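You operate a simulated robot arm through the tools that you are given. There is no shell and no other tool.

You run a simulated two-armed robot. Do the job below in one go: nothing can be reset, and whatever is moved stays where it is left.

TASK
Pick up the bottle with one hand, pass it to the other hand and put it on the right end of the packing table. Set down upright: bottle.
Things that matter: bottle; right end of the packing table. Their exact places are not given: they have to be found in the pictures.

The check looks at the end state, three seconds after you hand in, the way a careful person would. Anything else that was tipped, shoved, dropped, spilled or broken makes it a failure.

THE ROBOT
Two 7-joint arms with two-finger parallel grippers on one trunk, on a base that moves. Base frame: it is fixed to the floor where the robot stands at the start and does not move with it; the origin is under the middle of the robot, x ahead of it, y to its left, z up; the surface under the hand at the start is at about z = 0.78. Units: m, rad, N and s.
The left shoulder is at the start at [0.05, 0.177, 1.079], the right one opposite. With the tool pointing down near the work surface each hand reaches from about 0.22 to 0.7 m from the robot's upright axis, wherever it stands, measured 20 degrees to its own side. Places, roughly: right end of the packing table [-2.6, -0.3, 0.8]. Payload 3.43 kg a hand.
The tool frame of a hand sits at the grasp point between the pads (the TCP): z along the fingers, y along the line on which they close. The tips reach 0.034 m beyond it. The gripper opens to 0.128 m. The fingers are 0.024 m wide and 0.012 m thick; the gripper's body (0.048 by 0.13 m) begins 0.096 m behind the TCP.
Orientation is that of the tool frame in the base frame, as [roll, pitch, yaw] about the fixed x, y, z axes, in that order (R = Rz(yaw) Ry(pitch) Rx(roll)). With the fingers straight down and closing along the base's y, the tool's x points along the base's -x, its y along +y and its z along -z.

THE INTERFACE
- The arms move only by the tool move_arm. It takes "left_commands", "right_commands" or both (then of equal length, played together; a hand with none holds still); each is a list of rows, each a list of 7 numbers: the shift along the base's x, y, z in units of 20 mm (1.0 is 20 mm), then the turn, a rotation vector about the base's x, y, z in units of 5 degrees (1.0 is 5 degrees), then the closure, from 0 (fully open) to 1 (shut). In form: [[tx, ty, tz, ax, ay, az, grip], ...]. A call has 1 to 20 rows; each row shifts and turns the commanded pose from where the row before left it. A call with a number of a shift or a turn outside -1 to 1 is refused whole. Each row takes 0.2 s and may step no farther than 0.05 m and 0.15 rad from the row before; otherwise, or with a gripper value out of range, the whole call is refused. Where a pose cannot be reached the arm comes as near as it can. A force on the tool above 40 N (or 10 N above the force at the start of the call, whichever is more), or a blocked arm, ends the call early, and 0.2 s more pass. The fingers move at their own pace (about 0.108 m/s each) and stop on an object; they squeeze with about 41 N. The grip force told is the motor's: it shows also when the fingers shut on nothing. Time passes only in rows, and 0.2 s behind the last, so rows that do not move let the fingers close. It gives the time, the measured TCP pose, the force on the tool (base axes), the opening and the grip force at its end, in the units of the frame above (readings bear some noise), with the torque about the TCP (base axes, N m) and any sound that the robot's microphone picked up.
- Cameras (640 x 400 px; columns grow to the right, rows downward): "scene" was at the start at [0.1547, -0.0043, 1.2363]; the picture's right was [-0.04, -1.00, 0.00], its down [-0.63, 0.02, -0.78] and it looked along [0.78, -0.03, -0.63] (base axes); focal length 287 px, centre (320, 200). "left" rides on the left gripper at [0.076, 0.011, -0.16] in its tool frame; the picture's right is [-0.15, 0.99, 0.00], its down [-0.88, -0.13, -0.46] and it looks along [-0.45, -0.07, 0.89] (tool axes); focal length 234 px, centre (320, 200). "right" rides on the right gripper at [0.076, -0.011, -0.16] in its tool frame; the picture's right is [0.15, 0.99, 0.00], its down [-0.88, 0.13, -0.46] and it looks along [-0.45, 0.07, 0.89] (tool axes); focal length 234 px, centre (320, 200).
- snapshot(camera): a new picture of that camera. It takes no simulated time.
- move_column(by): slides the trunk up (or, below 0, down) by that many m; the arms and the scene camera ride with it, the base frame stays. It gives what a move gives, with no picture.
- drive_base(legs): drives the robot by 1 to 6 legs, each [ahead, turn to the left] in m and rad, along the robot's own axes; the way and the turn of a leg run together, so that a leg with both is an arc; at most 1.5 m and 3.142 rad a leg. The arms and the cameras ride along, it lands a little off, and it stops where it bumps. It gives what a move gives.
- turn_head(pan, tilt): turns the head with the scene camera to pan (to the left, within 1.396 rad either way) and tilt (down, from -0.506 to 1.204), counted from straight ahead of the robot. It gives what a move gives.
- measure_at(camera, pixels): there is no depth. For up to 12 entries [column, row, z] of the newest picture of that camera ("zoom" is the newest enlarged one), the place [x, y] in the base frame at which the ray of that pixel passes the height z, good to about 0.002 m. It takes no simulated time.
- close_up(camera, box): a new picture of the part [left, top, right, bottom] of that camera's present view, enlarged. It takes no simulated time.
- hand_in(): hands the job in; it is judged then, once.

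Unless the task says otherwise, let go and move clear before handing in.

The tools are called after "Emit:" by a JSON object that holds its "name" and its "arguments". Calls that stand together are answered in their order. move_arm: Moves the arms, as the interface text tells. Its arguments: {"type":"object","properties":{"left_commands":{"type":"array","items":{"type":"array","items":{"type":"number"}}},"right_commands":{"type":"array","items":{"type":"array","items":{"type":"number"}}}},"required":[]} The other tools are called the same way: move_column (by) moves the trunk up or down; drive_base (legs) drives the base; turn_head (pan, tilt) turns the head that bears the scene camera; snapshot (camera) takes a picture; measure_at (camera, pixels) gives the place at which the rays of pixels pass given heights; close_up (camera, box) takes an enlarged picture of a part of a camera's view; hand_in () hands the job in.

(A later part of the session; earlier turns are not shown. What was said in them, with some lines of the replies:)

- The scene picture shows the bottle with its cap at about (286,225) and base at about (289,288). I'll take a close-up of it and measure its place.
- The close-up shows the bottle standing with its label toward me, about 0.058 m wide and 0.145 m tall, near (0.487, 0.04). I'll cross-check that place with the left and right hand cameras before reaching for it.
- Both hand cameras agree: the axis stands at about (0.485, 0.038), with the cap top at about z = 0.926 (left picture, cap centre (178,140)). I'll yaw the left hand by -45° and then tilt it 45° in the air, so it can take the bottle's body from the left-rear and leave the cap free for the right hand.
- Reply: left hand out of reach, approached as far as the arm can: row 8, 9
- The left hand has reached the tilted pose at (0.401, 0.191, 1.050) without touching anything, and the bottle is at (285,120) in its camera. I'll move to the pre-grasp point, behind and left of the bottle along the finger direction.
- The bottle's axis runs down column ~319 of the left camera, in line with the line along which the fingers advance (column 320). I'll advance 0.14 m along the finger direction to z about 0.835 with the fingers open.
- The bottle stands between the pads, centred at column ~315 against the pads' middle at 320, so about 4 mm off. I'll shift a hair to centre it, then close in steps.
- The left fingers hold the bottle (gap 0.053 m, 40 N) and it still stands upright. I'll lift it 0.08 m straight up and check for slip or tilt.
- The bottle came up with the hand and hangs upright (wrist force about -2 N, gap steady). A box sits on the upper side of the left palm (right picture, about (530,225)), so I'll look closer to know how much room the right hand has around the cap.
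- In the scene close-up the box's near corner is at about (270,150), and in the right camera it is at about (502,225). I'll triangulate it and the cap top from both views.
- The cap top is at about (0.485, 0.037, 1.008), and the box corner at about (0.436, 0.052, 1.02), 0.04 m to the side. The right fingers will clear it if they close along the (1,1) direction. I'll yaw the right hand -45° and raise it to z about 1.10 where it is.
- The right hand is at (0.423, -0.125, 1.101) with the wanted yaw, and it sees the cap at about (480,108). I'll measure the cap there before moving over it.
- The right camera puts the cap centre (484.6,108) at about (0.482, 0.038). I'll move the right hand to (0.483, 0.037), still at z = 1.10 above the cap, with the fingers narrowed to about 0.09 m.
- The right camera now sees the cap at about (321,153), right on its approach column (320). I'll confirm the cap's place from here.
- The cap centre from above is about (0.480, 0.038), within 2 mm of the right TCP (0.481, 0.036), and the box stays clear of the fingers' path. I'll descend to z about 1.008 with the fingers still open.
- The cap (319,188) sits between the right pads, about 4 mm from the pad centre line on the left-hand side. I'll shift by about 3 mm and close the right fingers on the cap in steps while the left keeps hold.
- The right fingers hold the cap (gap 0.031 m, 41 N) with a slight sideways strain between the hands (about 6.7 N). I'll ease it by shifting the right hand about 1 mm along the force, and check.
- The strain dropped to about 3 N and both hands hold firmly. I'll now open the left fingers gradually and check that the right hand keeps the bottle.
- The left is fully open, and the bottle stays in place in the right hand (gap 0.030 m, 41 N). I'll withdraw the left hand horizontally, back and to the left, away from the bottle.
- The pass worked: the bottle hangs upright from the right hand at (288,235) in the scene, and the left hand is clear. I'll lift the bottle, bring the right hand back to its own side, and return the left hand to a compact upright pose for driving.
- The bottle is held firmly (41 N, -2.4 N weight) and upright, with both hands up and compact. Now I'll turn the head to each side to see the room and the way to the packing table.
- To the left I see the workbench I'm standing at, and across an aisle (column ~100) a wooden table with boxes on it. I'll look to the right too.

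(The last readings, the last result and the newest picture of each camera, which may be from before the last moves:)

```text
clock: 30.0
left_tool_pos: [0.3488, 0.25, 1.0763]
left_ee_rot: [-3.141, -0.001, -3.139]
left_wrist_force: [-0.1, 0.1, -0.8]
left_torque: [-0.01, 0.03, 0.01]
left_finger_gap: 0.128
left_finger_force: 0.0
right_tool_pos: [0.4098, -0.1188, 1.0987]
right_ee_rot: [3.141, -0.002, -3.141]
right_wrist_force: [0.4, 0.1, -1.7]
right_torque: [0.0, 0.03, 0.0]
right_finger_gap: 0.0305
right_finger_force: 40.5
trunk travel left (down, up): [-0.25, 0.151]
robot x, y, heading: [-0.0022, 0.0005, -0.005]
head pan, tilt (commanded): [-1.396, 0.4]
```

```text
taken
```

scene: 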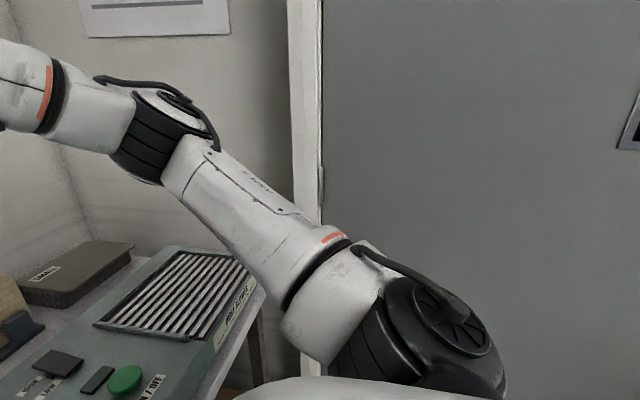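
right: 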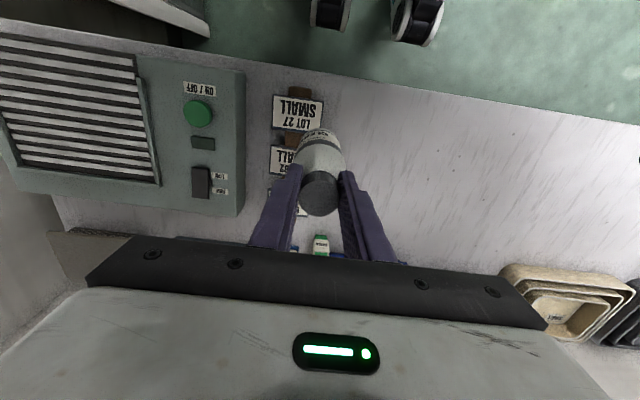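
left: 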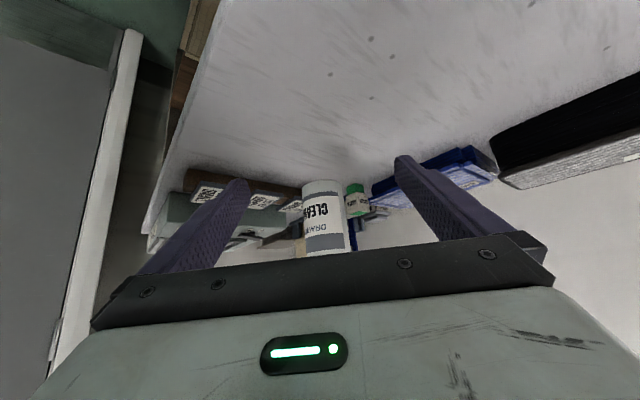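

A wall with a door stands close on the right, so the free floor is behind and to the left. I'll back away 0.4 m from the bench and then turn left a quarter turn to look back toward the packing table.

Emit:
{"name": "drive_base", "arguments": {"legs": [[-0.4, 0]]}}

Emit:
{"name": "turn_head", "arguments": {"pan": 1.396, "tilt": 0.4}}

Emit:
{"name": "snapshot", "arguments": {"camera": "scene"}}

```text
clock: 32.5
left_tool_pos: [-0.0486, 0.2474, 1.0765]
left_ee_rot: [-3.142, 0.0, 3.136]
left_wrist_force: [-0.2, 0.5, 0.6]
left_torque: [-0.01, -0.01, -0.01]
left_finger_gap: 0.1282
left_finger_force: 0.0
right_tool_pos: [0.0115, -0.1208, 1.0985]
right_ee_rot: [-3.141, -0.001, 3.135]
right_wrist_force: [0.6, -1.1, -2.0]
right_torque: [0.01, 0.01, -0.03]
right_finger_gap: 0.0308
right_finger_force: 41.4
trunk travel left (down, up): [-0.25, 0.151]
robot x, y, heading: [-0.3973, 0.0017, -0.008]
head pan, tilt (commanded): [-1.396, 0.4]
```

```text
clock: 35.0
left_tool_pos: [-0.0468, 0.2489, 1.0774]
left_ee_rot: [-3.141, -0.003, 3.138]
left_wrist_force: [-0.2, 0.4, -0.2]
left_torque: [0.02, -0.05, -0.04]
left_finger_gap: 0.128
left_finger_force: 0.1
right_tool_pos: [0.0126, -0.1221, 1.0985]
right_ee_rot: [3.14, 0.001, 3.135]
right_wrist_force: [0.4, 0.7, -2.1]
right_torque: [-0.02, 0.02, -0.02]
right_finger_gap: 0.0308
right_finger_force: 41.2
trunk travel left (down, up): [-0.25, 0.151]
robot x, y, heading: [-0.3993, 0.0042, -0.006]
head pan, tilt (commanded): [1.396, 0.4]
```

```text
taken
```

scene: 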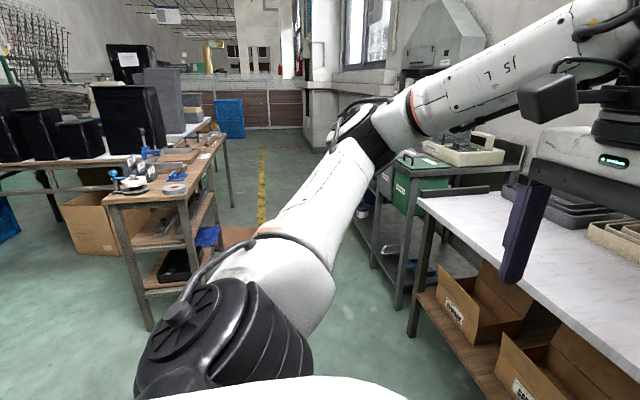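

The bench ahead is clear now, and the wooden bench begins about 1.3 m to the left, so a turn in place has room. I'll turn left by 1.57 rad and look on toward the packing table.

Emit:
{"name": "drive_base", "arguments": {"legs": [[0, 1.57]]}}

Emit:
{"name": "snapshot", "arguments": {"camera": "scene"}}

Emit:
{"name": "turn_head", "arguments": {"pan": 0.7, "tilt": 0.5}}

Emit:
{"name": "snapshot", "arguments": {"camera": "scene"}}

```text
clock: 39.2
left_tool_pos: [-0.6453, 0.3496, 1.0766]
left_ee_rot: [3.14, -0.001, -1.573]
left_wrist_force: [0.4, 0.7, -0.1]
left_torque: [-0.03, -0.03, -0.01]
left_finger_gap: 0.1284
left_finger_force: 0.0
right_tool_pos: [-0.2761, 0.4114, 1.0986]
right_ee_rot: [3.141, 0.0, -1.575]
right_wrist_force: [0.4, -0.2, -2.8]
right_torque: [-0.03, 0.01, 0.0]
right_finger_gap: 0.0309
right_finger_force: 41.3
trunk travel left (down, up): [-0.25, 0.151]
robot x, y, heading: [-0.3959, 0.0058, 1.573]
head pan, tilt (commanded): [1.396, 0.4]
```

```text
taken
```

scene: 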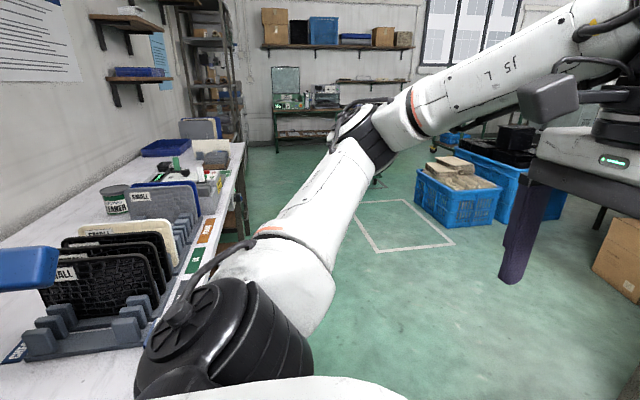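

```text
clock: 40.2
left_tool_pos: [-0.6467, 0.3501, 1.0766]
left_ee_rot: [-3.141, -0.001, -1.573]
left_wrist_force: [0.3, 0.0, -0.3]
left_torque: [0.02, 0.0, 0.01]
left_finger_gap: 0.128
left_finger_force: 0.1
right_tool_pos: [-0.2766, 0.4106, 1.0988]
right_ee_rot: [3.141, 0.002, -1.576]
right_wrist_force: [0.1, 0.1, -2.6]
right_torque: [-0.01, 0.01, 0.01]
right_finger_gap: 0.0308
right_finger_force: 40.7
trunk travel left (down, up): [-0.25, 0.151]
robot x, y, heading: [-0.3964, -0.0005, 1.567]
head pan, tilt (commanded): [0.7, 0.499]
```

```text
taken
```

scene: 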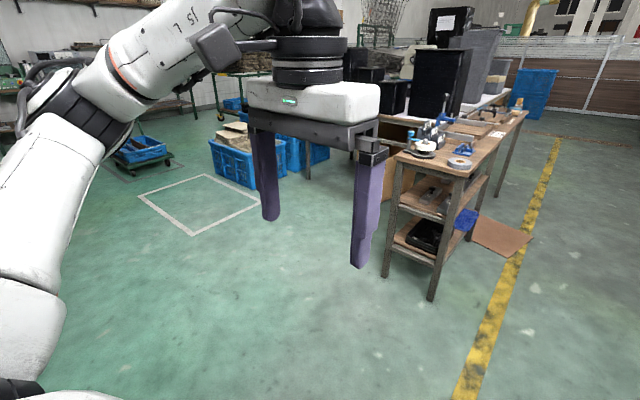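

The earlier picture (head turned fully left, looking toward -x) shows a long white-topped table on the left along the wall with racks on it, ending far off around (245,145). That should be the packing table, so I'll turn the head back and measure it.

Emit:
{"name": "turn_head", "arguments": {"pan": 1.396, "tilt": 0.5}}

Emit:
{"name": "snapshot", "arguments": {"camera": "scene"}}

```text
clock: 41.3
left_tool_pos: [-0.6467, 0.3493, 1.077]
left_ee_rot: [3.141, -0.002, -1.573]
left_wrist_force: [-0.3, 0.5, -0.2]
left_torque: [-0.03, -0.02, 0.0]
left_finger_gap: 0.128
left_finger_force: 0.1
right_tool_pos: [-0.2751, 0.411, 1.0987]
right_ee_rot: [-3.142, 0.001, -1.574]
right_wrist_force: [0.0, 0.0, -2.3]
right_torque: [-0.04, 0.0, -0.02]
right_finger_gap: 0.0309
right_finger_force: 40.8
trunk travel left (down, up): [-0.25, 0.151]
robot x, y, heading: [-0.3975, 0.0015, 1.567]
head pan, tilt (commanded): [1.396, 0.499]
```

```text
taken
```

scene: 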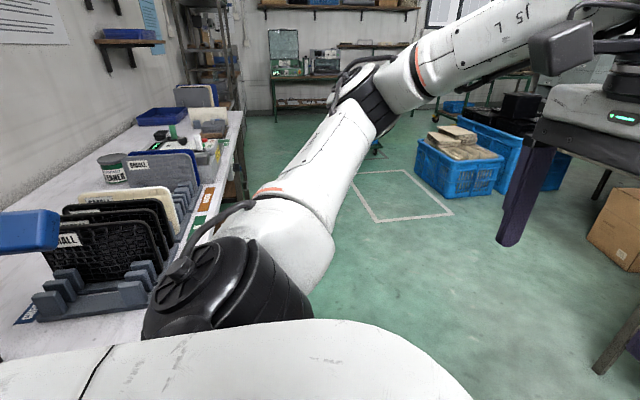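

Emit:
{"name": "measure_at", "arguments": {"camera": "scene", "pixels": [[243, 112, 0.78], [205, 210, 0.78], [225, 160, 0.78], [150, 300, 0.78], [190, 108, 0.78], [60, 200, 0.78], [130, 330, 0.78], [243, 112, 0.8], [225, 160, 0.8], [30, 200, 0.78]]}}

Emit:
{"name": "close_up", "arguments": {"camera": "scene", "box": [0, 60, 320, 340]}}

```text
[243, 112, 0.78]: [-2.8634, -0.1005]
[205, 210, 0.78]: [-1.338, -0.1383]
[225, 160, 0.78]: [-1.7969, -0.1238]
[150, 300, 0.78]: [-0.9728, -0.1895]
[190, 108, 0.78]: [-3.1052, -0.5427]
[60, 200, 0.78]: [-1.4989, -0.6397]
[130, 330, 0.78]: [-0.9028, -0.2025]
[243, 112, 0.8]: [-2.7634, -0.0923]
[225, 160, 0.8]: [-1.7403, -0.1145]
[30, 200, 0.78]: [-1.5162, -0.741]
```

```text
1.43 times, centred on (160, 200) of scene
```

zoom: 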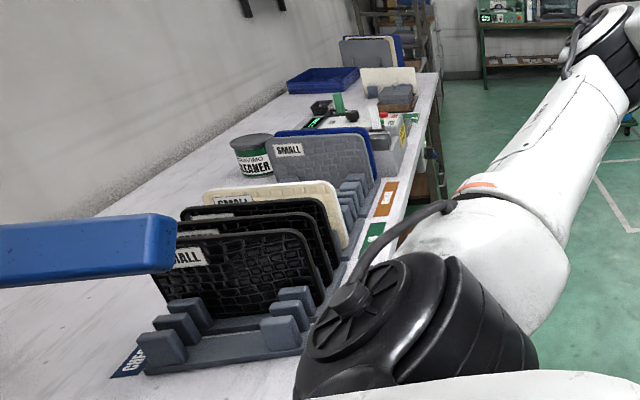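

The packing table runs along the wall with its front edge at y ≈ -0.1 to -0.2, and its far (right) end at x ≈ -2.8. Tall racks stand on the near part, so I'll first move ahead (+y) by 0.5 m to give the arms room before turning.

Emit:
{"name": "drive_base", "arguments": {"legs": [[0.5, 0]]}}

Emit:
{"name": "turn_head", "arguments": {"pan": 0.9, "tilt": 0.6}}

Emit:
{"name": "snapshot", "arguments": {"camera": "scene"}}

```text
clock: 44.3
left_tool_pos: [-0.6472, 0.8539, 1.0763]
left_ee_rot: [3.141, -0.001, -1.566]
left_wrist_force: [-0.8, 0.1, -0.3]
left_torque: [-0.02, 0.02, 0.0]
left_finger_gap: 0.1282
left_finger_force: 0.1
right_tool_pos: [-0.2789, 0.9172, 1.0984]
right_ee_rot: [3.141, -0.002, -1.568]
right_wrist_force: [0.2, 0.7, -1.8]
right_torque: [-0.03, 0.01, -0.02]
right_finger_gap: 0.0309
right_finger_force: 40.9
trunk travel left (down, up): [-0.25, 0.151]
robot x, y, heading: [-0.3967, 0.5059, 1.578]
head pan, tilt (commanded): [1.396, 0.499]
```

```text
clock: 45.2
left_tool_pos: [-0.6482, 0.8541, 1.0771]
left_ee_rot: [-3.141, -0.003, -1.567]
left_wrist_force: [1.2, 0.1, 0.7]
left_torque: [0.01, 0.02, -0.03]
left_finger_gap: 0.1279
left_finger_force: 0.0
right_tool_pos: [-0.2781, 0.918, 1.0994]
right_ee_rot: [-3.141, -0.001, -1.569]
right_wrist_force: [0.0, -0.1, -2.4]
right_torque: [-0.01, -0.01, 0.03]
right_finger_gap: 0.0308
right_finger_force: 40.9
trunk travel left (down, up): [-0.25, 0.151]
robot x, y, heading: [-0.397, 0.5052, 1.573]
head pan, tilt (commanded): [0.901, 0.6]
```

```text
taken
```

scene: 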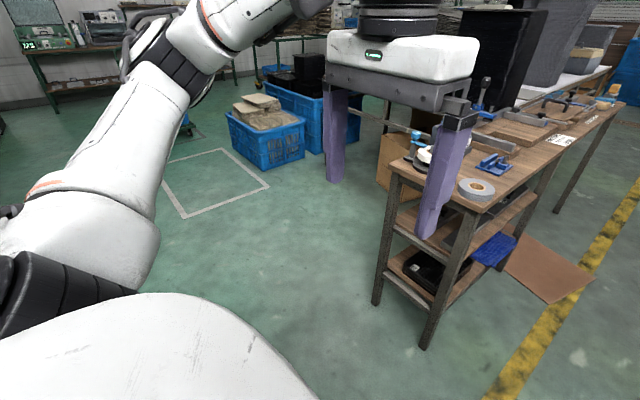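

The wooden bench's near corner (482,207) and feet (375,303), (425,347) are ahead-left, and a blue crate is beyond at (265,168). I'll measure them to be sure the turn and the drive down the aisle are clear.

Emit:
{"name": "measure_at", "arguments": {"camera": "scene", "pixels": [[482, 210, 0.8], [392, 165, 0.8], [375, 303, 0], [425, 347, 0], [265, 170, 0], [232, 140, 0], [305, 155, 0], [185, 217, 0], [160, 165, 0]]}}

```text
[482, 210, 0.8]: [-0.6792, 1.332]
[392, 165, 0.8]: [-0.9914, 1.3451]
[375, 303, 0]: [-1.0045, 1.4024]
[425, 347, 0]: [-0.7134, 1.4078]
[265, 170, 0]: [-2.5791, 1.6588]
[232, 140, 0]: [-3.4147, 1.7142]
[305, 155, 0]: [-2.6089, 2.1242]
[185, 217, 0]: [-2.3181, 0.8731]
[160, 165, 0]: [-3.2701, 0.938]
```

The aisle between y ≈ -0.1 and 1.3 is free. I'll turn left by 1.57 rad to face -x and then look at the packing table.

Emit:
{"name": "drive_base", "arguments": {"legs": [[0, 1.57]]}}

Emit:
{"name": "turn_head", "arguments": {"pan": 0.3, "tilt": 0.4}}

Emit:
{"name": "snapshot", "arguments": {"camera": "scene"}}

```text
clock: 49.4
left_tool_pos: [-0.7489, 0.2625, 1.0772]
left_ee_rot: [-3.141, -0.002, -0.016]
left_wrist_force: [-0.2, 0.0, -0.1]
left_torque: [0.0, -0.01, -0.01]
left_finger_gap: 0.1279
left_finger_force: 0.1
right_tool_pos: [-0.8066, 0.6326, 1.0978]
right_ee_rot: [-3.141, -0.001, -0.018]
right_wrist_force: [0.0, 0.3, -2.9]
right_torque: [0.04, -0.01, 0.04]
right_finger_gap: 0.0307
right_finger_force: 40.9
trunk travel left (down, up): [-0.25, 0.151]
robot x, y, heading: [-0.3972, 0.5069, 3.123]
head pan, tilt (commanded): [0.901, 0.6]
```

```text
clock: 50.4
left_tool_pos: [-0.7506, 0.2634, 1.0771]
left_ee_rot: [-3.141, -0.002, -0.016]
left_wrist_force: [0.5, 0.0, 0.7]
left_torque: [-0.01, 0.01, 0.01]
left_finger_gap: 0.1282
left_finger_force: 0.1
right_tool_pos: [-0.8059, 0.634, 1.0982]
right_ee_rot: [3.141, -0.001, -0.017]
right_wrist_force: [-0.1, 0.1, -2.7]
right_torque: [-0.02, -0.06, 0.02]
right_finger_gap: 0.0308
right_finger_force: 41.0
trunk travel left (down, up): [-0.25, 0.151]
robot x, y, heading: [-0.3962, 0.5077, 3.124]
head pan, tilt (commanded): [0.3, 0.4]
```

```text
taken
```

scene: 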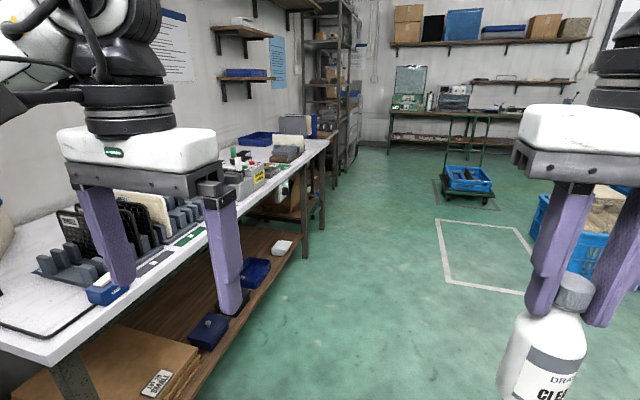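

The way ahead is clear: the packing table is on the left, ending at about (327,142), and there are only floor markings in front. I'll drive ahead about 1.8 m and then look at the right end of the table.

Emit:
{"name": "drive_base", "arguments": {"legs": [[0.9, 0], [0.9, 0.018]]}}

Emit:
{"name": "turn_head", "arguments": {"pan": 1.2, "tilt": 0.6}}

Emit:
{"name": "snapshot", "arguments": {"camera": "scene"}}

```text
clock: 59.5
left_tool_pos: [-2.5495, 0.293, 1.0782]
left_ee_rot: [-3.141, -0.002, -0.013]
left_wrist_force: [0.0, 0.4, 0.2]
left_torque: [0.0, 0.01, 0.01]
left_finger_gap: 0.1279
left_finger_force: 0.1
right_tool_pos: [-2.6076, 0.6636, 1.0976]
right_ee_rot: [3.141, 0.0, -0.015]
right_wrist_force: [0.6, -0.6, -2.9]
right_torque: [0.0, -0.01, 0.04]
right_finger_gap: 0.0309
right_finger_force: 41.0
trunk travel left (down, up): [-0.25, 0.151]
robot x, y, heading: [-2.1968, 0.5349, 3.129]
head pan, tilt (commanded): [0.3, 0.4]
```

```text
clock: 60.7
left_tool_pos: [-2.5502, 0.2946, 1.0772]
left_ee_rot: [-3.141, -0.002, -0.014]
left_wrist_force: [1.1, 0.7, 0.2]
left_torque: [0.02, -0.01, 0.01]
left_finger_gap: 0.128
left_finger_force: 0.0
right_tool_pos: [-2.6073, 0.6643, 1.0978]
right_ee_rot: [3.141, 0.001, -0.016]
right_wrist_force: [0.4, 0.9, -3.6]
right_torque: [0.01, 0.0, 0.0]
right_finger_gap: 0.0305
right_finger_force: 41.0
trunk travel left (down, up): [-0.25, 0.151]
robot x, y, heading: [-2.197, 0.5375, 3.129]
head pan, tilt (commanded): [1.201, 0.6]
```

```text
taken
```

scene: 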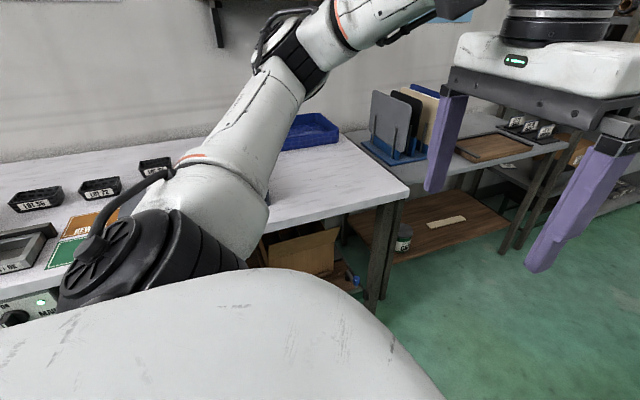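

The white table ends at the front-right corner (410,190). A blue tray (310,130) lies at the back and there's free white surface around (330,185); past it is a separate brown table with a rack. I'll measure these.

Emit:
{"name": "measure_at", "arguments": {"camera": "scene", "pixels": [[410, 191, 0.78], [342, 136, 0.78], [330, 185, 0.78], [285, 150, 0.78], [340, 140, 0.78], [275, 228, 0.78], [410, 191, 0.8], [60, 240, 0.78], [360, 150, 0.78]]}}

Emit:
{"name": "close_up", "arguments": {"camera": "scene", "box": [230, 80, 470, 250]}}

```text
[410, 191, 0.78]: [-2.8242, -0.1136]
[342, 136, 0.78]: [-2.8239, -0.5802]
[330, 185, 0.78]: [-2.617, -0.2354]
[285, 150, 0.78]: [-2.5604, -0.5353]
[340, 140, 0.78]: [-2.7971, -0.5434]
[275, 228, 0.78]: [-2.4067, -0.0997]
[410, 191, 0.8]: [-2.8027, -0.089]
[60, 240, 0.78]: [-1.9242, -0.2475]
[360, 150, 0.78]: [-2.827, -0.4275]
```

```text
2.35 times, centred on (350, 165) of scene
```

zoom: 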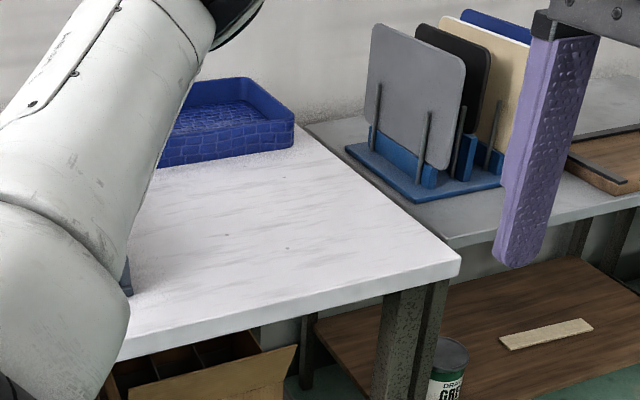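

The white table's right edge is at x ≈ -2.825, its front edge at y ≈ -0.10, and the tray's front at y ≈ -0.54, so the spot (-2.6, -0.3) is free. I'll go 0.2 m further and turn left a quarter to face the table, staying clear of its edge.

Emit:
{"name": "drive_base", "arguments": {"legs": [[0.2, 0], [0, 1.575]]}}

Emit:
{"name": "turn_head", "arguments": {"pan": -0.2, "tilt": 0.7}}

Emit:
{"name": "snapshot", "arguments": {"camera": "scene"}}

Emit:
{"name": "snapshot", "arguments": {"camera": "right"}}

```text
clock: 66.1
left_tool_pos: [-2.1555, 0.1886, 1.0774]
left_ee_rot: [3.141, -0.002, 1.555]
left_wrist_force: [-0.8, 0.3, -0.2]
left_torque: [-0.01, 0.0, 0.0]
left_finger_gap: 0.1281
left_finger_force: 0.1
right_tool_pos: [-2.5259, 0.1328, 1.0978]
right_ee_rot: [-3.141, -0.001, 1.557]
right_wrist_force: [0.0, 0.0, -3.0]
right_torque: [0.03, -0.01, -0.01]
right_finger_gap: 0.0305
right_finger_force: 40.6
trunk travel left (down, up): [-0.25, 0.151]
robot x, y, heading: [-2.3986, 0.5425, -1.581]
head pan, tilt (commanded): [1.201, 0.6]
```

```text
clock: 67.6
left_tool_pos: [-2.1565, 0.1882, 1.0775]
left_ee_rot: [3.14, -0.002, 1.557]
left_wrist_force: [-0.5, 0.1, 0.3]
left_torque: [0.01, 0.04, 0.05]
left_finger_gap: 0.128
left_finger_force: 0.0
right_tool_pos: [-2.5263, 0.1314, 1.0979]
right_ee_rot: [-3.141, -0.001, 1.557]
right_wrist_force: [0.2, 0.0, -2.1]
right_torque: [0.02, 0.0, -0.01]
right_finger_gap: 0.0307
right_finger_force: 40.8
trunk travel left (down, up): [-0.25, 0.151]
robot x, y, heading: [-2.401, 0.5432, -1.585]
head pan, tilt (commanded): [-0.201, 0.7]
```

```text
taken
```

scene: 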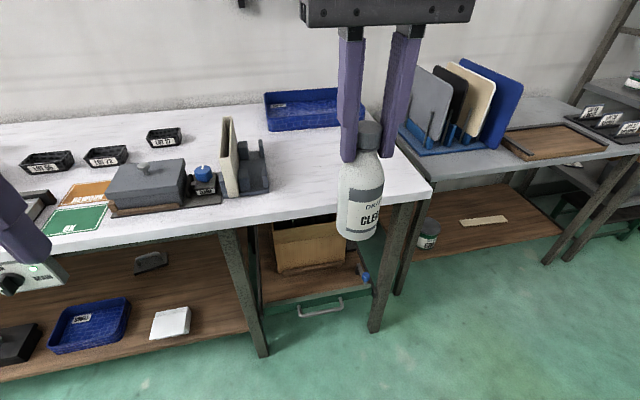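

```text
taken
```

right: 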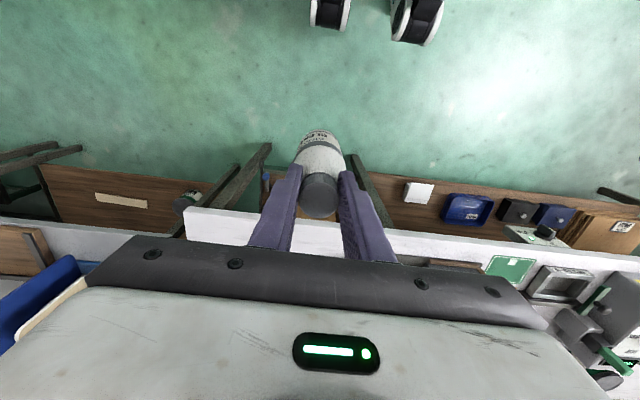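

I now face the packing table: its right front corner is at (432,188), the blue tray at (310,110), and a small board holder at (245,165). I'll measure the free area between them.

Emit:
{"name": "measure_at", "arguments": {"camera": "scene", "pixels": [[430, 184, 0.78], [271, 190, 0.78], [225, 197, 0.78], [270, 131, 0.78], [362, 125, 0.78], [310, 212, 0.78], [300, 170, 0.78], [400, 150, 0.78], [388, 127, 0.78], [320, 180, 0.78]]}}

Emit:
{"name": "close_up", "arguments": {"camera": "scene", "box": [190, 70, 450, 250]}}

```text
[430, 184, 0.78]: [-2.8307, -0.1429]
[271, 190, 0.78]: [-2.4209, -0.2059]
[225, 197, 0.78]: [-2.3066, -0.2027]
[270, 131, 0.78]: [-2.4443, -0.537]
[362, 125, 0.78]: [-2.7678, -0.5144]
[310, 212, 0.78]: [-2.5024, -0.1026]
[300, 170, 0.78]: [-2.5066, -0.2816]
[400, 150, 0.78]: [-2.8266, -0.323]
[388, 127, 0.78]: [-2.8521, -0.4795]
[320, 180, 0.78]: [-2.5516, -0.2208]
```

```text
2.22 times, centred on (320, 160) of scene
```

zoom: 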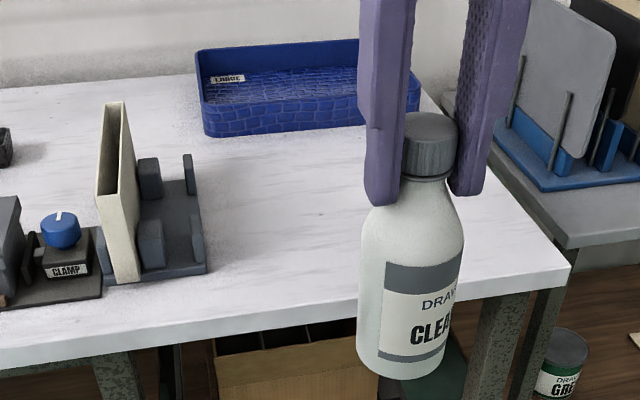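

There's free white surface from x ≈ -2.45 to -2.82 and y ≈ -0.12 to -0.50, so I'll aim for (-2.62, -0.30). I'll drive ahead 0.3 m; hands and bottle base (z ≈ 0.95) stay above everything on the table.

Emit:
{"name": "drive_base", "arguments": {"legs": [[0.3, 0.01]]}}

Emit:
{"name": "snapshot", "arguments": {"camera": "scene"}}

Emit:
{"name": "snapshot", "arguments": {"camera": "right"}}

Emit:
{"name": "snapshot", "arguments": {"camera": "left"}}

```text
clock: 69.7
left_tool_pos: [-2.1538, -0.1103, 1.0776]
left_ee_rot: [3.141, -0.004, 1.566]
left_wrist_force: [0.3, -0.1, -0.9]
left_torque: [0.0, -0.01, 0.01]
left_finger_gap: 0.1282
left_finger_force: 0.0
right_tool_pos: [-2.5257, -0.171, 1.0986]
right_ee_rot: [3.141, -0.001, 1.565]
right_wrist_force: [0.6, -0.8, -1.2]
right_torque: [0.04, 0.02, 0.02]
right_finger_gap: 0.0308
right_finger_force: 41.3
trunk travel left (down, up): [-0.25, 0.151]
robot x, y, heading: [-2.4035, 0.2428, -1.575]
head pan, tilt (commanded): [-0.201, 0.7]
```

```text
taken
```

scene: 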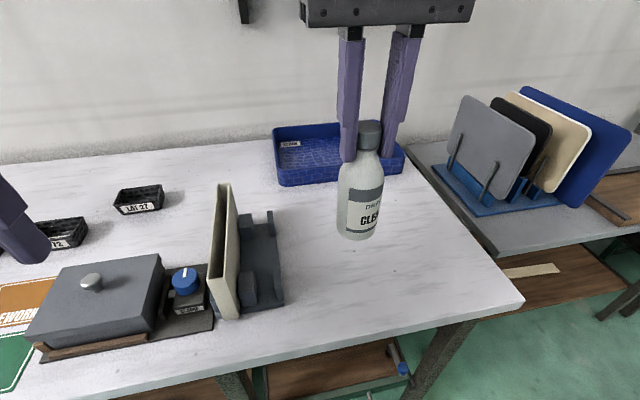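

```text
taken
```

right: 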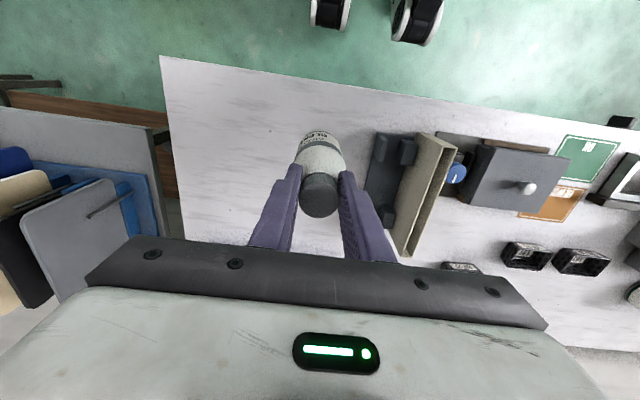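

```text
taken
```

left: 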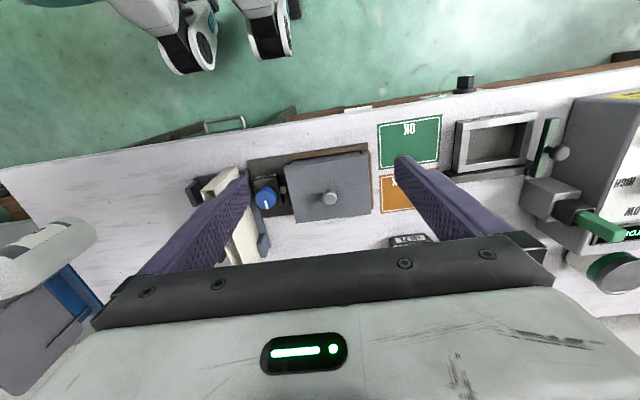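

The area under the bottle is free: holder on one side, tray behind, table corner at (523,300). I'll move the right hand over (-2.62, -0.29) at the same height, and measure corner points to judge the table's height.

Emit:
{"name": "measure_at", "arguments": {"camera": "scene", "pixels": [[523, 298, 0.76], [523, 298, 0.78], [523, 298, 0.8], [283, 302, 0.78], [273, 212, 0.78], [281, 186, 0.78], [404, 173, 0.78]]}}

Emit:
{"name": "measure_at", "arguments": {"camera": "right", "pixels": [[161, 57, 0.76], [161, 57, 0.78], [161, 57, 0.8], [366, 192, 0.78]]}}

Emit:
{"name": "move_arm", "arguments": {"right_commands": [[-0.5, -0.6, 0, 0, 0, 0, 1], [-0.8, -1, 0, 0, 0, 0, 1], [-0.8, -1, 0, 0, 0, 0, 1], [-0.8, -1, 0, 0, 0, 0, 1], [-0.8, -1, 0, 0, 0, 0, 1], [-0.7, -1, 0, 0, 0, 0, 1], [-0.3, -0.4, 0, 0, 0, 0, 1]]}}

Emit:
{"name": "snapshot", "arguments": {"camera": "scene"}}

Emit:
{"name": "snapshot", "arguments": {"camera": "right"}}

```text
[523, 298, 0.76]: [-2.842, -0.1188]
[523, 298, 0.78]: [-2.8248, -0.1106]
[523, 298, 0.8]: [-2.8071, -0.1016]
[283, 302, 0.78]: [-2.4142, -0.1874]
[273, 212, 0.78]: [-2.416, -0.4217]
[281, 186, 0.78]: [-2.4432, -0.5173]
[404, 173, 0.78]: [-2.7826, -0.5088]
```

```text
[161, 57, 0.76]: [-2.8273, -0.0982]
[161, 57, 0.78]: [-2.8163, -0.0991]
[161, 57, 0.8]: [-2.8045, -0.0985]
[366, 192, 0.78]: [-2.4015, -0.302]
```

```text
clock: 71.3
left_tool_pos: [-2.1555, -0.1113, 1.0767]
left_ee_rot: [-3.14, -0.001, 1.563]
left_wrist_force: [-0.6, 0.4, 0.8]
left_torque: [-0.02, 0.03, 0.0]
left_finger_gap: 0.128
left_finger_force: 0.0
right_tool_pos: [-2.6184, -0.2892, 1.0965]
right_ee_rot: [-3.14, -0.001, 1.566]
right_wrist_force: [-1.0, -0.1, -1.8]
right_torque: [-0.02, -0.01, -0.01]
right_finger_gap: 0.0305
right_finger_force: 40.9
trunk travel left (down, up): [-0.25, 0.151]
robot x, y, heading: [-2.4037, 0.242, -1.581]
head pan, tilt (commanded): [-0.201, 0.7]
```

```text
taken
```

scene: 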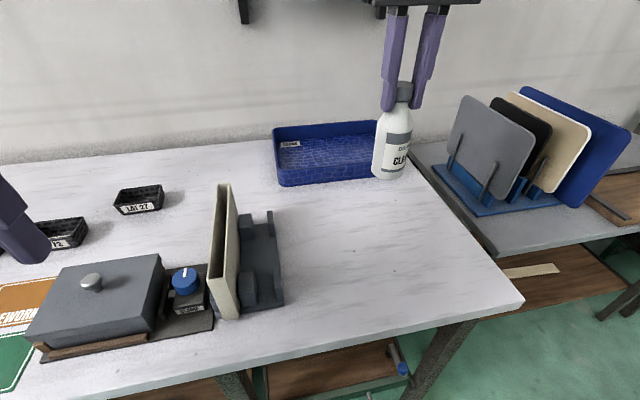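

```text
taken
```

right: 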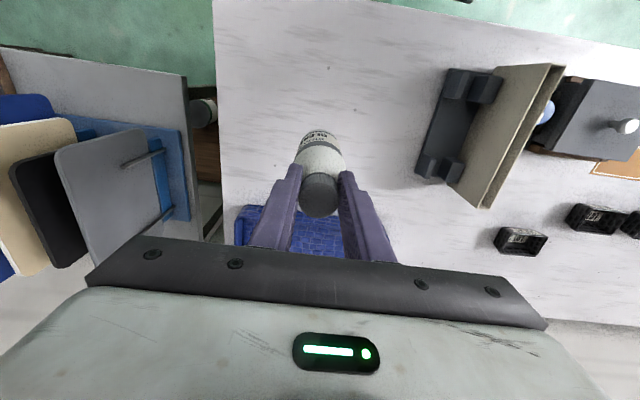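

The bottle hangs straight (cap (404,92), base (389,175), along the camera's vertical line) over a free spot at (-2.62, -0.29). The two views agree best on a table height near 0.80, so I'll descend to TCP z ≈ 0.965, just short of contact.

Emit:
{"name": "move_arm", "arguments": {"right_commands": [[0, 0, -0.5, 0, 0, 0, 1], [0, 0, -0.9, 0, 0, 0, 1], [0, 0, -1, 0, 0, 0, 1], [0, 0, -1, 0, 0, 0, 1], [0, 0, -1, 0, 0, 0, 1], [0, 0, -0.9, 0, 0, 0, 1], [0, 0, -0.7, 0, 0, 0, 1], [0, 0, -0.4, 0, 0, 0, 1]]}}

Emit:
{"name": "close_up", "arguments": {"camera": "scene", "box": [320, 90, 480, 240]}}

Emit:
{"name": "snapshot", "arguments": {"camera": "right"}}

```text
clock: 73.1
left_tool_pos: [-2.1563, -0.1098, 1.0784]
left_ee_rot: [3.141, -0.001, 1.566]
left_wrist_force: [-0.1, -0.8, 0.1]
left_torque: [0.02, -0.02, 0.01]
left_finger_gap: 0.128
left_finger_force: 0.1
right_tool_pos: [-2.6185, -0.2896, 0.9704]
right_ee_rot: [3.14, 0.001, 1.565]
right_wrist_force: [0.0, 0.0, -2.2]
right_torque: [0.02, 0.03, -0.02]
right_finger_gap: 0.0305
right_finger_force: 40.8
trunk travel left (down, up): [-0.25, 0.151]
robot x, y, heading: [-2.404, 0.242, -1.575]
head pan, tilt (commanded): [-0.201, 0.7]
```

```text
2.67 times, centred on (400, 165) of scene
```

zoom: 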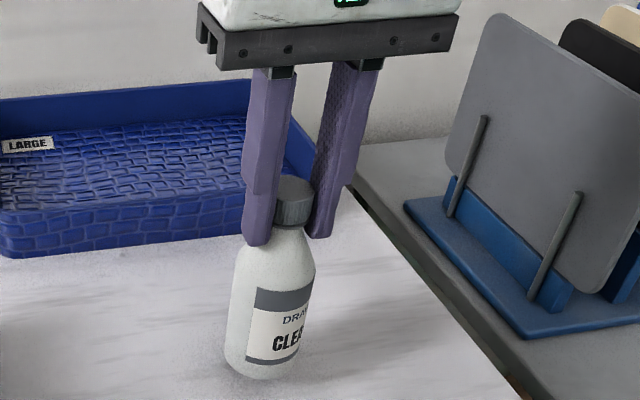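

```text
taken
```

right: 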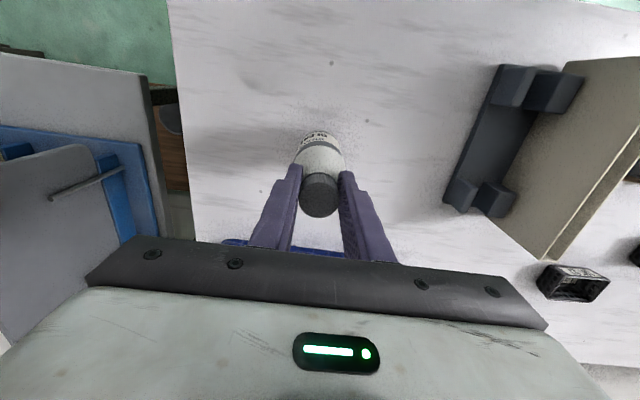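

The bottle base is just above the table (shadow close beneath it at zoom (262,375)), with no contact yet (-2.2 N). I'll go down 12 mm in small steps and watch the force.

Emit:
{"name": "move_arm", "arguments": {"right_commands": [[0, 0, -0.15, 0, 0, 0, 1], [0, 0, -0.15, 0, 0, 0, 1], [0, 0, -0.15, 0, 0, 0, 1], [0, 0, -0.15, 0, 0, 0, 1]]}}

Emit:
{"name": "close_up", "arguments": {"camera": "scene", "box": [340, 130, 440, 240]}}

```text
clock: 74.1
left_tool_pos: [-2.1554, -0.1086, 1.0782]
left_ee_rot: [-3.141, -0.001, 1.565]
left_wrist_force: [-0.1, 0.8, 0.2]
left_torque: [-0.02, 0.03, 0.02]
left_finger_gap: 0.128
left_finger_force: 0.1
right_tool_pos: [-2.6184, -0.2898, 0.958]
right_ee_rot: [3.14, 0.0, 1.566]
right_wrist_force: [-0.7, 0.4, -1.5]
right_torque: [0.01, -0.01, 0.03]
right_finger_gap: 0.0307
right_finger_force: 40.8
trunk travel left (down, up): [-0.25, 0.151]
robot x, y, heading: [-2.4014, 0.2384, -1.574]
head pan, tilt (commanded): [-0.201, 0.7]
```

```text
3.64 times, centred on (390, 185) of scene
```

zoom: 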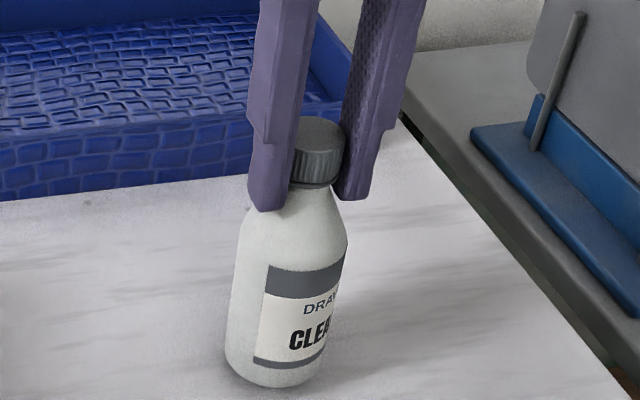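

Still no contact (-1.5 N at z = 0.958). I'll continue another 10 mm in small steps.

Emit:
{"name": "move_arm", "arguments": {"right_commands": [[0, 0, -0.12, 0, 0, 0, 1], [0, 0, -0.12, 0, 0, 0, 1], [0, 0, -0.12, 0, 0, 0, 1], [0, 0, -0.12, 0, 0, 0, 1]]}}

```text
clock: 75.1
left_tool_pos: [-2.1552, -0.1096, 1.0771]
left_ee_rot: [-3.142, 0.0, 1.564]
left_wrist_force: [0.3, 0.1, 0.1]
left_torque: [0.0, 0.02, 0.03]
left_finger_gap: 0.1279
left_finger_force: 0.1
right_tool_pos: [-2.6189, -0.2897, 0.9498]
right_ee_rot: [3.141, 0.001, 1.566]
right_wrist_force: [-1.5, 0.5, -0.6]
right_torque: [0.04, 0.08, -0.02]
right_finger_gap: 0.0305
right_finger_force: 40.8
trunk travel left (down, up): [-0.25, 0.151]
robot x, y, heading: [-2.4061, 0.2393, -1.576]
head pan, tilt (commanded): [-0.201, 0.7]
```

The force is easing (-0.6 N at z = 0.9498), perhaps first contact. I'll go down 3 mm more.

Emit:
{"name": "move_arm", "arguments": {"right_commands": [[0, 0, -0.08, 0, 0, 0, 1], [0, 0, -0.08, 0, 0, 0, 1], [0, 0, 0, 0, 0, 0, 1]]}}

Emit:
{"name": "close_up", "arguments": {"camera": "scene", "box": [340, 130, 440, 240]}}

```text
clock: 75.9
left_tool_pos: [-2.1558, -0.1079, 1.078]
left_ee_rot: [3.141, 0.002, 1.566]
left_wrist_force: [0.2, 0.6, 0.3]
left_torque: [-0.02, 0.0, -0.01]
left_finger_gap: 0.128
left_finger_force: 0.0
right_tool_pos: [-2.6188, -0.2894, 0.9491]
right_ee_rot: [3.141, 0.005, 1.565]
right_wrist_force: [-2.8, 0.8, 19.7]
right_torque: [0.47, 0.34, 0.02]
right_finger_gap: 0.0303
right_finger_force: 41.3
trunk travel left (down, up): [-0.25, 0.151]
robot x, y, heading: [-2.4039, 0.2384, -1.578]
head pan, tilt (commanded): [-0.201, 0.7]
```

```text
3.64 times, centred on (390, 185) of scene
```

zoom: 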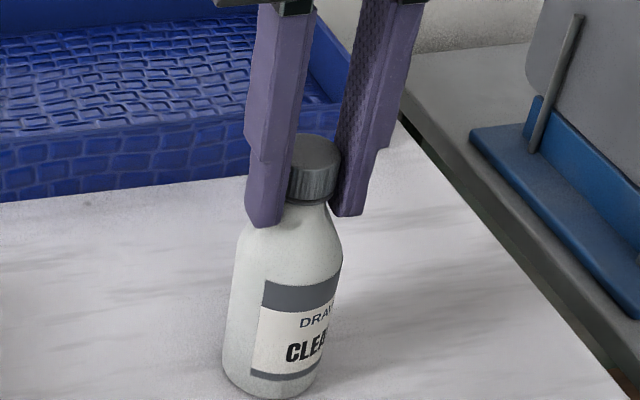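

Contact: +19.7 N at z = 0.949, with a small torque showing that one base edge touches first (about 1–2° of lean). I'll ease up 1.5 mm, level the bottle by about 1.5°, and read again.

Emit:
{"name": "move_arm", "arguments": {"right_commands": [[0, 0, 0.08, 0, 0, 0, 1], [0, 0, 0.04, 0.24, 0.17, 0, 1], [0, 0, 0, 0, 0, 0, 1]]}}

Emit:
{"name": "close_up", "arguments": {"camera": "scene", "box": [340, 130, 440, 240]}}

```text
clock: 76.7
left_tool_pos: [-2.1561, -0.1085, 1.0766]
left_ee_rot: [-3.14, -0.001, 1.566]
left_wrist_force: [0.0, -0.4, -0.2]
left_torque: [0.05, 0.02, 0.02]
left_finger_gap: 0.1283
left_finger_force: 0.0
right_tool_pos: [-2.6182, -0.2907, 0.9493]
right_ee_rot: [-3.128, -0.017, 1.567]
right_wrist_force: [2.6, -5.9, 15.8]
right_torque: [-1.19, -0.53, 0.0]
right_finger_gap: 0.0308
right_finger_force: 41.0
trunk travel left (down, up): [-0.25, 0.151]
robot x, y, heading: [-2.4036, 0.2394, -1.576]
head pan, tilt (commanded): [-0.201, 0.7]
```

```text
3.64 times, centred on (390, 185) of scene
```

zoom: 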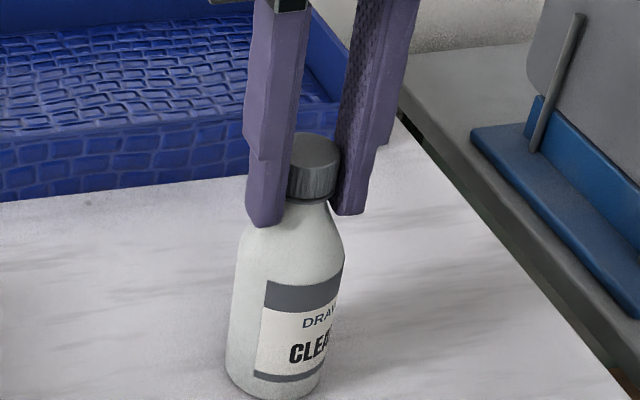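

Now the opposite edge bears (torque reversed), so I over-corrected. I'll lift off 3 mm, undo half of the turn, and read the free state.

Emit:
{"name": "move_arm", "arguments": {"right_commands": [[0, 0, 0.15, 0, 0, 0, 1], [0, 0, 0, -0.12, -0.1, 0, 1], [0, 0, 0, 0, 0, 0, 1]]}}

Emit:
{"name": "close_up", "arguments": {"camera": "scene", "box": [340, 130, 440, 240]}}

```text
clock: 77.5
left_tool_pos: [-2.1551, -0.1093, 1.0768]
left_ee_rot: [3.141, -0.002, 1.565]
left_wrist_force: [-0.3, -0.6, 0.7]
left_torque: [0.01, 0.02, -0.01]
left_finger_gap: 0.1283
left_finger_force: 0.1
right_tool_pos: [-2.6205, -0.2896, 0.9497]
right_ee_rot: [-3.133, -0.014, 1.564]
right_wrist_force: [-0.5, 0.7, -3.2]
right_torque: [0.01, 0.03, 0.04]
right_finger_gap: 0.0306
right_finger_force: 40.9
trunk travel left (down, up): [-0.25, 0.151]
robot x, y, heading: [-2.4037, 0.2364, -1.574]
head pan, tilt (commanded): [-0.201, 0.7]
```

```text
3.64 times, centred on (390, 185) of scene
```

zoom: 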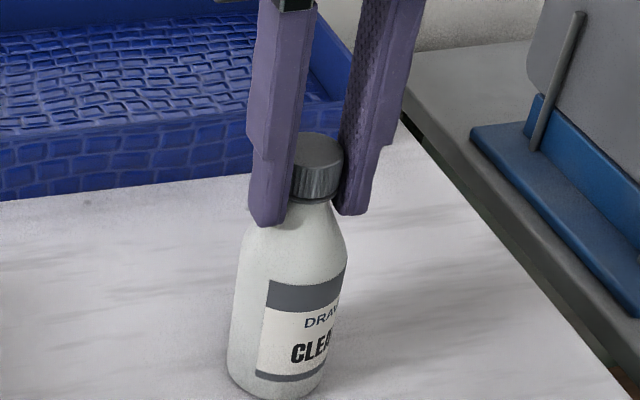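

The bottle is just off the table again (-3.2 N, no torque). I'll lower it 1 mm at a time until it touches lightly.

Emit:
{"name": "move_arm", "arguments": {"right_commands": [[0, 0, -0.06, 0, 0, 0, 1], [0, 0, 0, 0, 0, 0, 1]]}}

```text
clock: 78.1
left_tool_pos: [-2.1551, -0.1096, 1.077]
left_ee_rot: [-3.14, 0.0, 1.566]
left_wrist_force: [-0.1, 0.3, -0.5]
left_torque: [0.03, 0.01, -0.02]
left_finger_gap: 0.1283
left_finger_force: 0.0
right_tool_pos: [-2.6189, -0.2889, 0.9492]
right_ee_rot: [-3.137, -0.011, 1.565]
right_wrist_force: [-0.8, 0.2, -2.1]
right_torque: [0.01, 0.03, -0.04]
right_finger_gap: 0.0306
right_finger_force: 41.4
trunk travel left (down, up): [-0.25, 0.151]
robot x, y, heading: [-2.4062, 0.2369, -1.577]
head pan, tilt (commanded): [-0.201, 0.7]
```

Emit:
{"name": "move_arm", "arguments": {"right_commands": [[0, 0, -0.05, 0, 0, 0, 1], [0, 0, 0, 0, 0, 0, 1]]}}

```text
clock: 78.7
left_tool_pos: [-2.1551, -0.11, 1.0769]
left_ee_rot: [3.141, -0.003, 1.565]
left_wrist_force: [-0.4, -0.1, -0.1]
left_torque: [0.02, -0.02, -0.01]
left_finger_gap: 0.128
left_finger_force: 0.0
right_tool_pos: [-2.6192, -0.2891, 0.9492]
right_ee_rot: [-3.135, -0.009, 1.565]
right_wrist_force: [0.3, 0.7, -2.5]
right_torque: [0.0, -0.02, -0.01]
right_finger_gap: 0.0307
right_finger_force: 40.3
trunk travel left (down, up): [-0.25, 0.151]
robot x, y, heading: [-2.4028, 0.2376, -1.576]
head pan, tilt (commanded): [-0.201, 0.7]
```

The reading is still -2.5 N with no torque, so the bottle hangs free. I'll take another millimetre down.

Emit:
{"name": "move_arm", "arguments": {"right_commands": [[0, 0, -0.06, 0, 0, 0, 1], [0, 0, 0, 0, 0, 0, 1]]}}

```text
clock: 79.3
left_tool_pos: [-2.1552, -0.1089, 1.0771]
left_ee_rot: [3.142, 0.0, 1.566]
left_wrist_force: [-0.2, 0.0, -0.6]
left_torque: [-0.02, -0.01, -0.01]
left_finger_gap: 0.1282
left_finger_force: 0.1
right_tool_pos: [-2.6193, -0.2886, 0.9487]
right_ee_rot: [-3.136, -0.009, 1.565]
right_wrist_force: [-1.1, 1.6, 7.0]
right_torque: [-0.07, 0.13, 0.01]
right_finger_gap: 0.0306
right_finger_force: 41.2
trunk travel left (down, up): [-0.25, 0.151]
robot x, y, heading: [-2.4013, 0.2398, -1.572]
head pan, tilt (commanded): [-0.201, 0.7]
```

The bottle now rests with about 7 N and almost no torque, so it sits flat. I'll open the right fingers gradually without moving the hand.

Emit:
{"name": "move_arm", "arguments": {"right_commands": [[0, 0, 0, 0, 0, 0, 0.77], [0, 0, 0, 0, 0, 0, 0.74], [0, 0, 0, 0, 0, 0, 0.7], [0, 0, 0, 0, 0, 0, 0.62], [0, 0, 0, 0, 0, 0, 0.5], [0, 0, 0, 0, 0, 0, 0.35], [0, 0, 0, 0, 0, 0, 0.2], [0, 0, 0, 0, 0, 0, 0.2]]}}

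Emit:
{"name": "close_up", "arguments": {"camera": "scene", "box": [320, 110, 460, 250]}}

Emit:
{"name": "snapshot", "arguments": {"camera": "right"}}

```text
clock: 81.1
left_tool_pos: [-2.1551, -0.1101, 1.0771]
left_ee_rot: [3.141, -0.001, 1.565]
left_wrist_force: [0.9, 0.5, -0.9]
left_torque: [0.01, -0.01, 0.03]
left_finger_gap: 0.1277
left_finger_force: 0.0
right_tool_pos: [-2.6184, -0.2893, 0.9471]
right_ee_rot: [-3.134, -0.011, 1.567]
right_wrist_force: [0.0, -0.3, -1.2]
right_torque: [-0.04, -0.05, 0.02]
right_finger_gap: 0.1024
right_finger_force: 0.1
trunk travel left (down, up): [-0.25, 0.151]
robot x, y, heading: [-2.3991, 0.2421, -1.576]
head pan, tilt (commanded): [-0.201, 0.7]
```

```text
2.86 times, centred on (390, 180) of scene
```

zoom: 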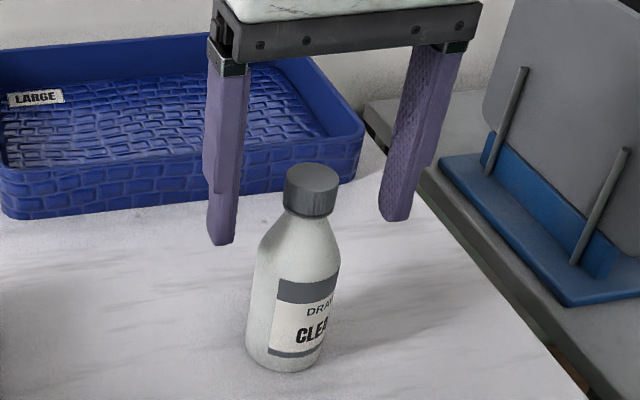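

```text
taken
```

right: 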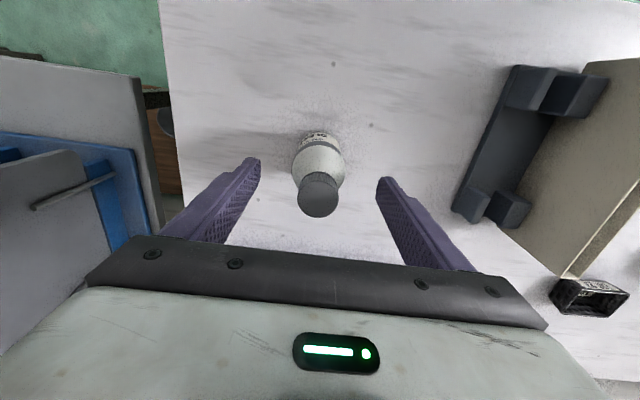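

The bottle stands on its own, upright, with both fingers well clear of the cap (right picture, cap (319,195) between the open pads). I'll raise the right hand straight up.

Emit:
{"name": "move_arm", "arguments": {"right_commands": [[0, 0, 0.5, 0, 0, 0, 0.2], [0, 0, 0.9, 0, 0, 0, 0.2], [0, 0, 0.9, 0, 0, 0, 0.2], [0, 0, 0.9, 0, 0, 0, 0.2], [0, 0, 0.9, 0, 0, 0, 0.2], [0, 0, 0.9, 0, 0, 0, 0.2], [0, 0, 0.9, 0, 0, 0, 0.2], [0, 0, 0.9, 0, 0, 0, 0.2], [0.5, 0.9, 0, 0, 0, 0, 0.2], [0.5, 0.9, 0, 0, 0, 0, 0.2], [0.5, 0.9, 0, 0, 0, 0, 0.2], [0.5, 0.9, 0, 0, 0, 0, 0.2], [0.5, 0.9, 0, 0, 0, 0, 0.2]]}}

Emit:
{"name": "snapshot", "arguments": {"camera": "scene"}}

Emit:
{"name": "snapshot", "arguments": {"camera": "right"}}

Emit:
{"name": "close_up", "arguments": {"camera": "scene", "box": [320, 110, 460, 250]}}

```text
clock: 83.9
left_tool_pos: [-2.1546, -0.1094, 1.0773]
left_ee_rot: [-3.141, 0.0, 1.564]
left_wrist_force: [0.3, 0.6, -0.7]
left_torque: [0.0, 0.01, 0.0]
left_finger_gap: 0.1279
left_finger_force: 0.2
right_tool_pos: [-2.5688, -0.2003, 1.0849]
right_ee_rot: [-3.135, -0.011, 1.565]
right_wrist_force: [0.5, 0.2, 0.6]
right_torque: [0.01, 0.0, 0.0]
right_finger_gap: 0.1024
right_finger_force: 0.0
trunk travel left (down, up): [-0.25, 0.151]
robot x, y, heading: [-2.4022, 0.2388, -1.571]
head pan, tilt (commanded): [-0.201, 0.7]
```

```text
taken
```

scene: 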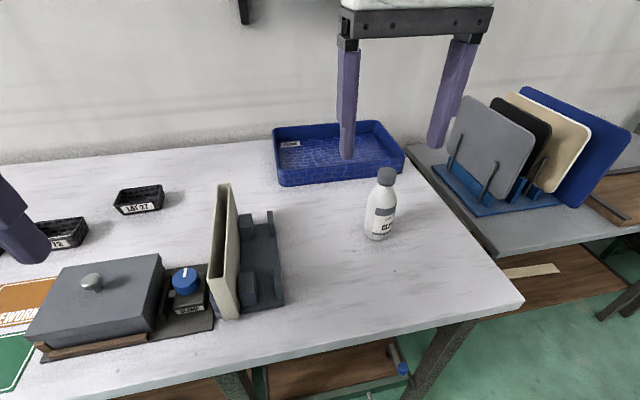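

```text
taken
```

right: 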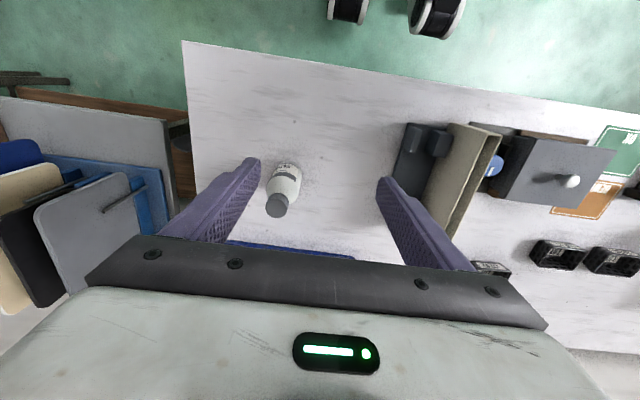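

```text
2.86 times, centred on (390, 180) of scene
```

zoom: 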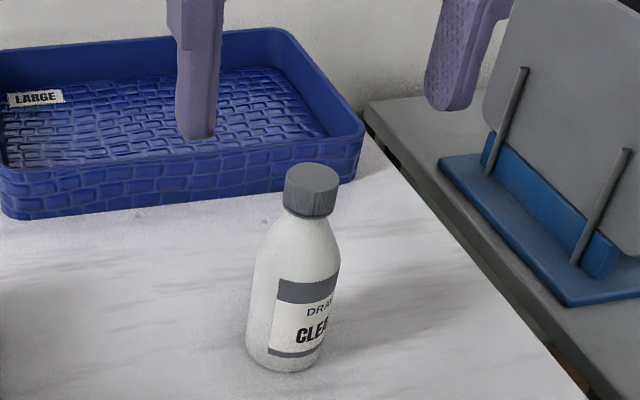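

The bottle stands upright on the free right end of the packing table, at (380,205) in the scene and about (-2.62, -0.29) in the base frame. Both hands are clear and nothing else was touched, so I'm handing in.

Emit:
{"name": "hand_in", "arguments": {}}

```text
The job is handed in.
```

The bottle is standing upright on the right end of the packing table, at about (-2.62, -0.29). I've handed the job in; no result has come back yet.

- **Pick and pass:** the left hand picked the bottle up by its body. The right hand then took it by the cap in the air, before the left let go.
- **Placing:** I drove round to the packing table and set the bottle down with the right hand. My first touchdown pressed one edge of the base at about 20 N, because the bottle leaned slightly. I lifted it a few millimetres, levelled it, set it down again lightly and let go.
- **Surroundings:** both hands are clear of the bottle. The pictures and force readings gave no sign that anything else was touched or moved.
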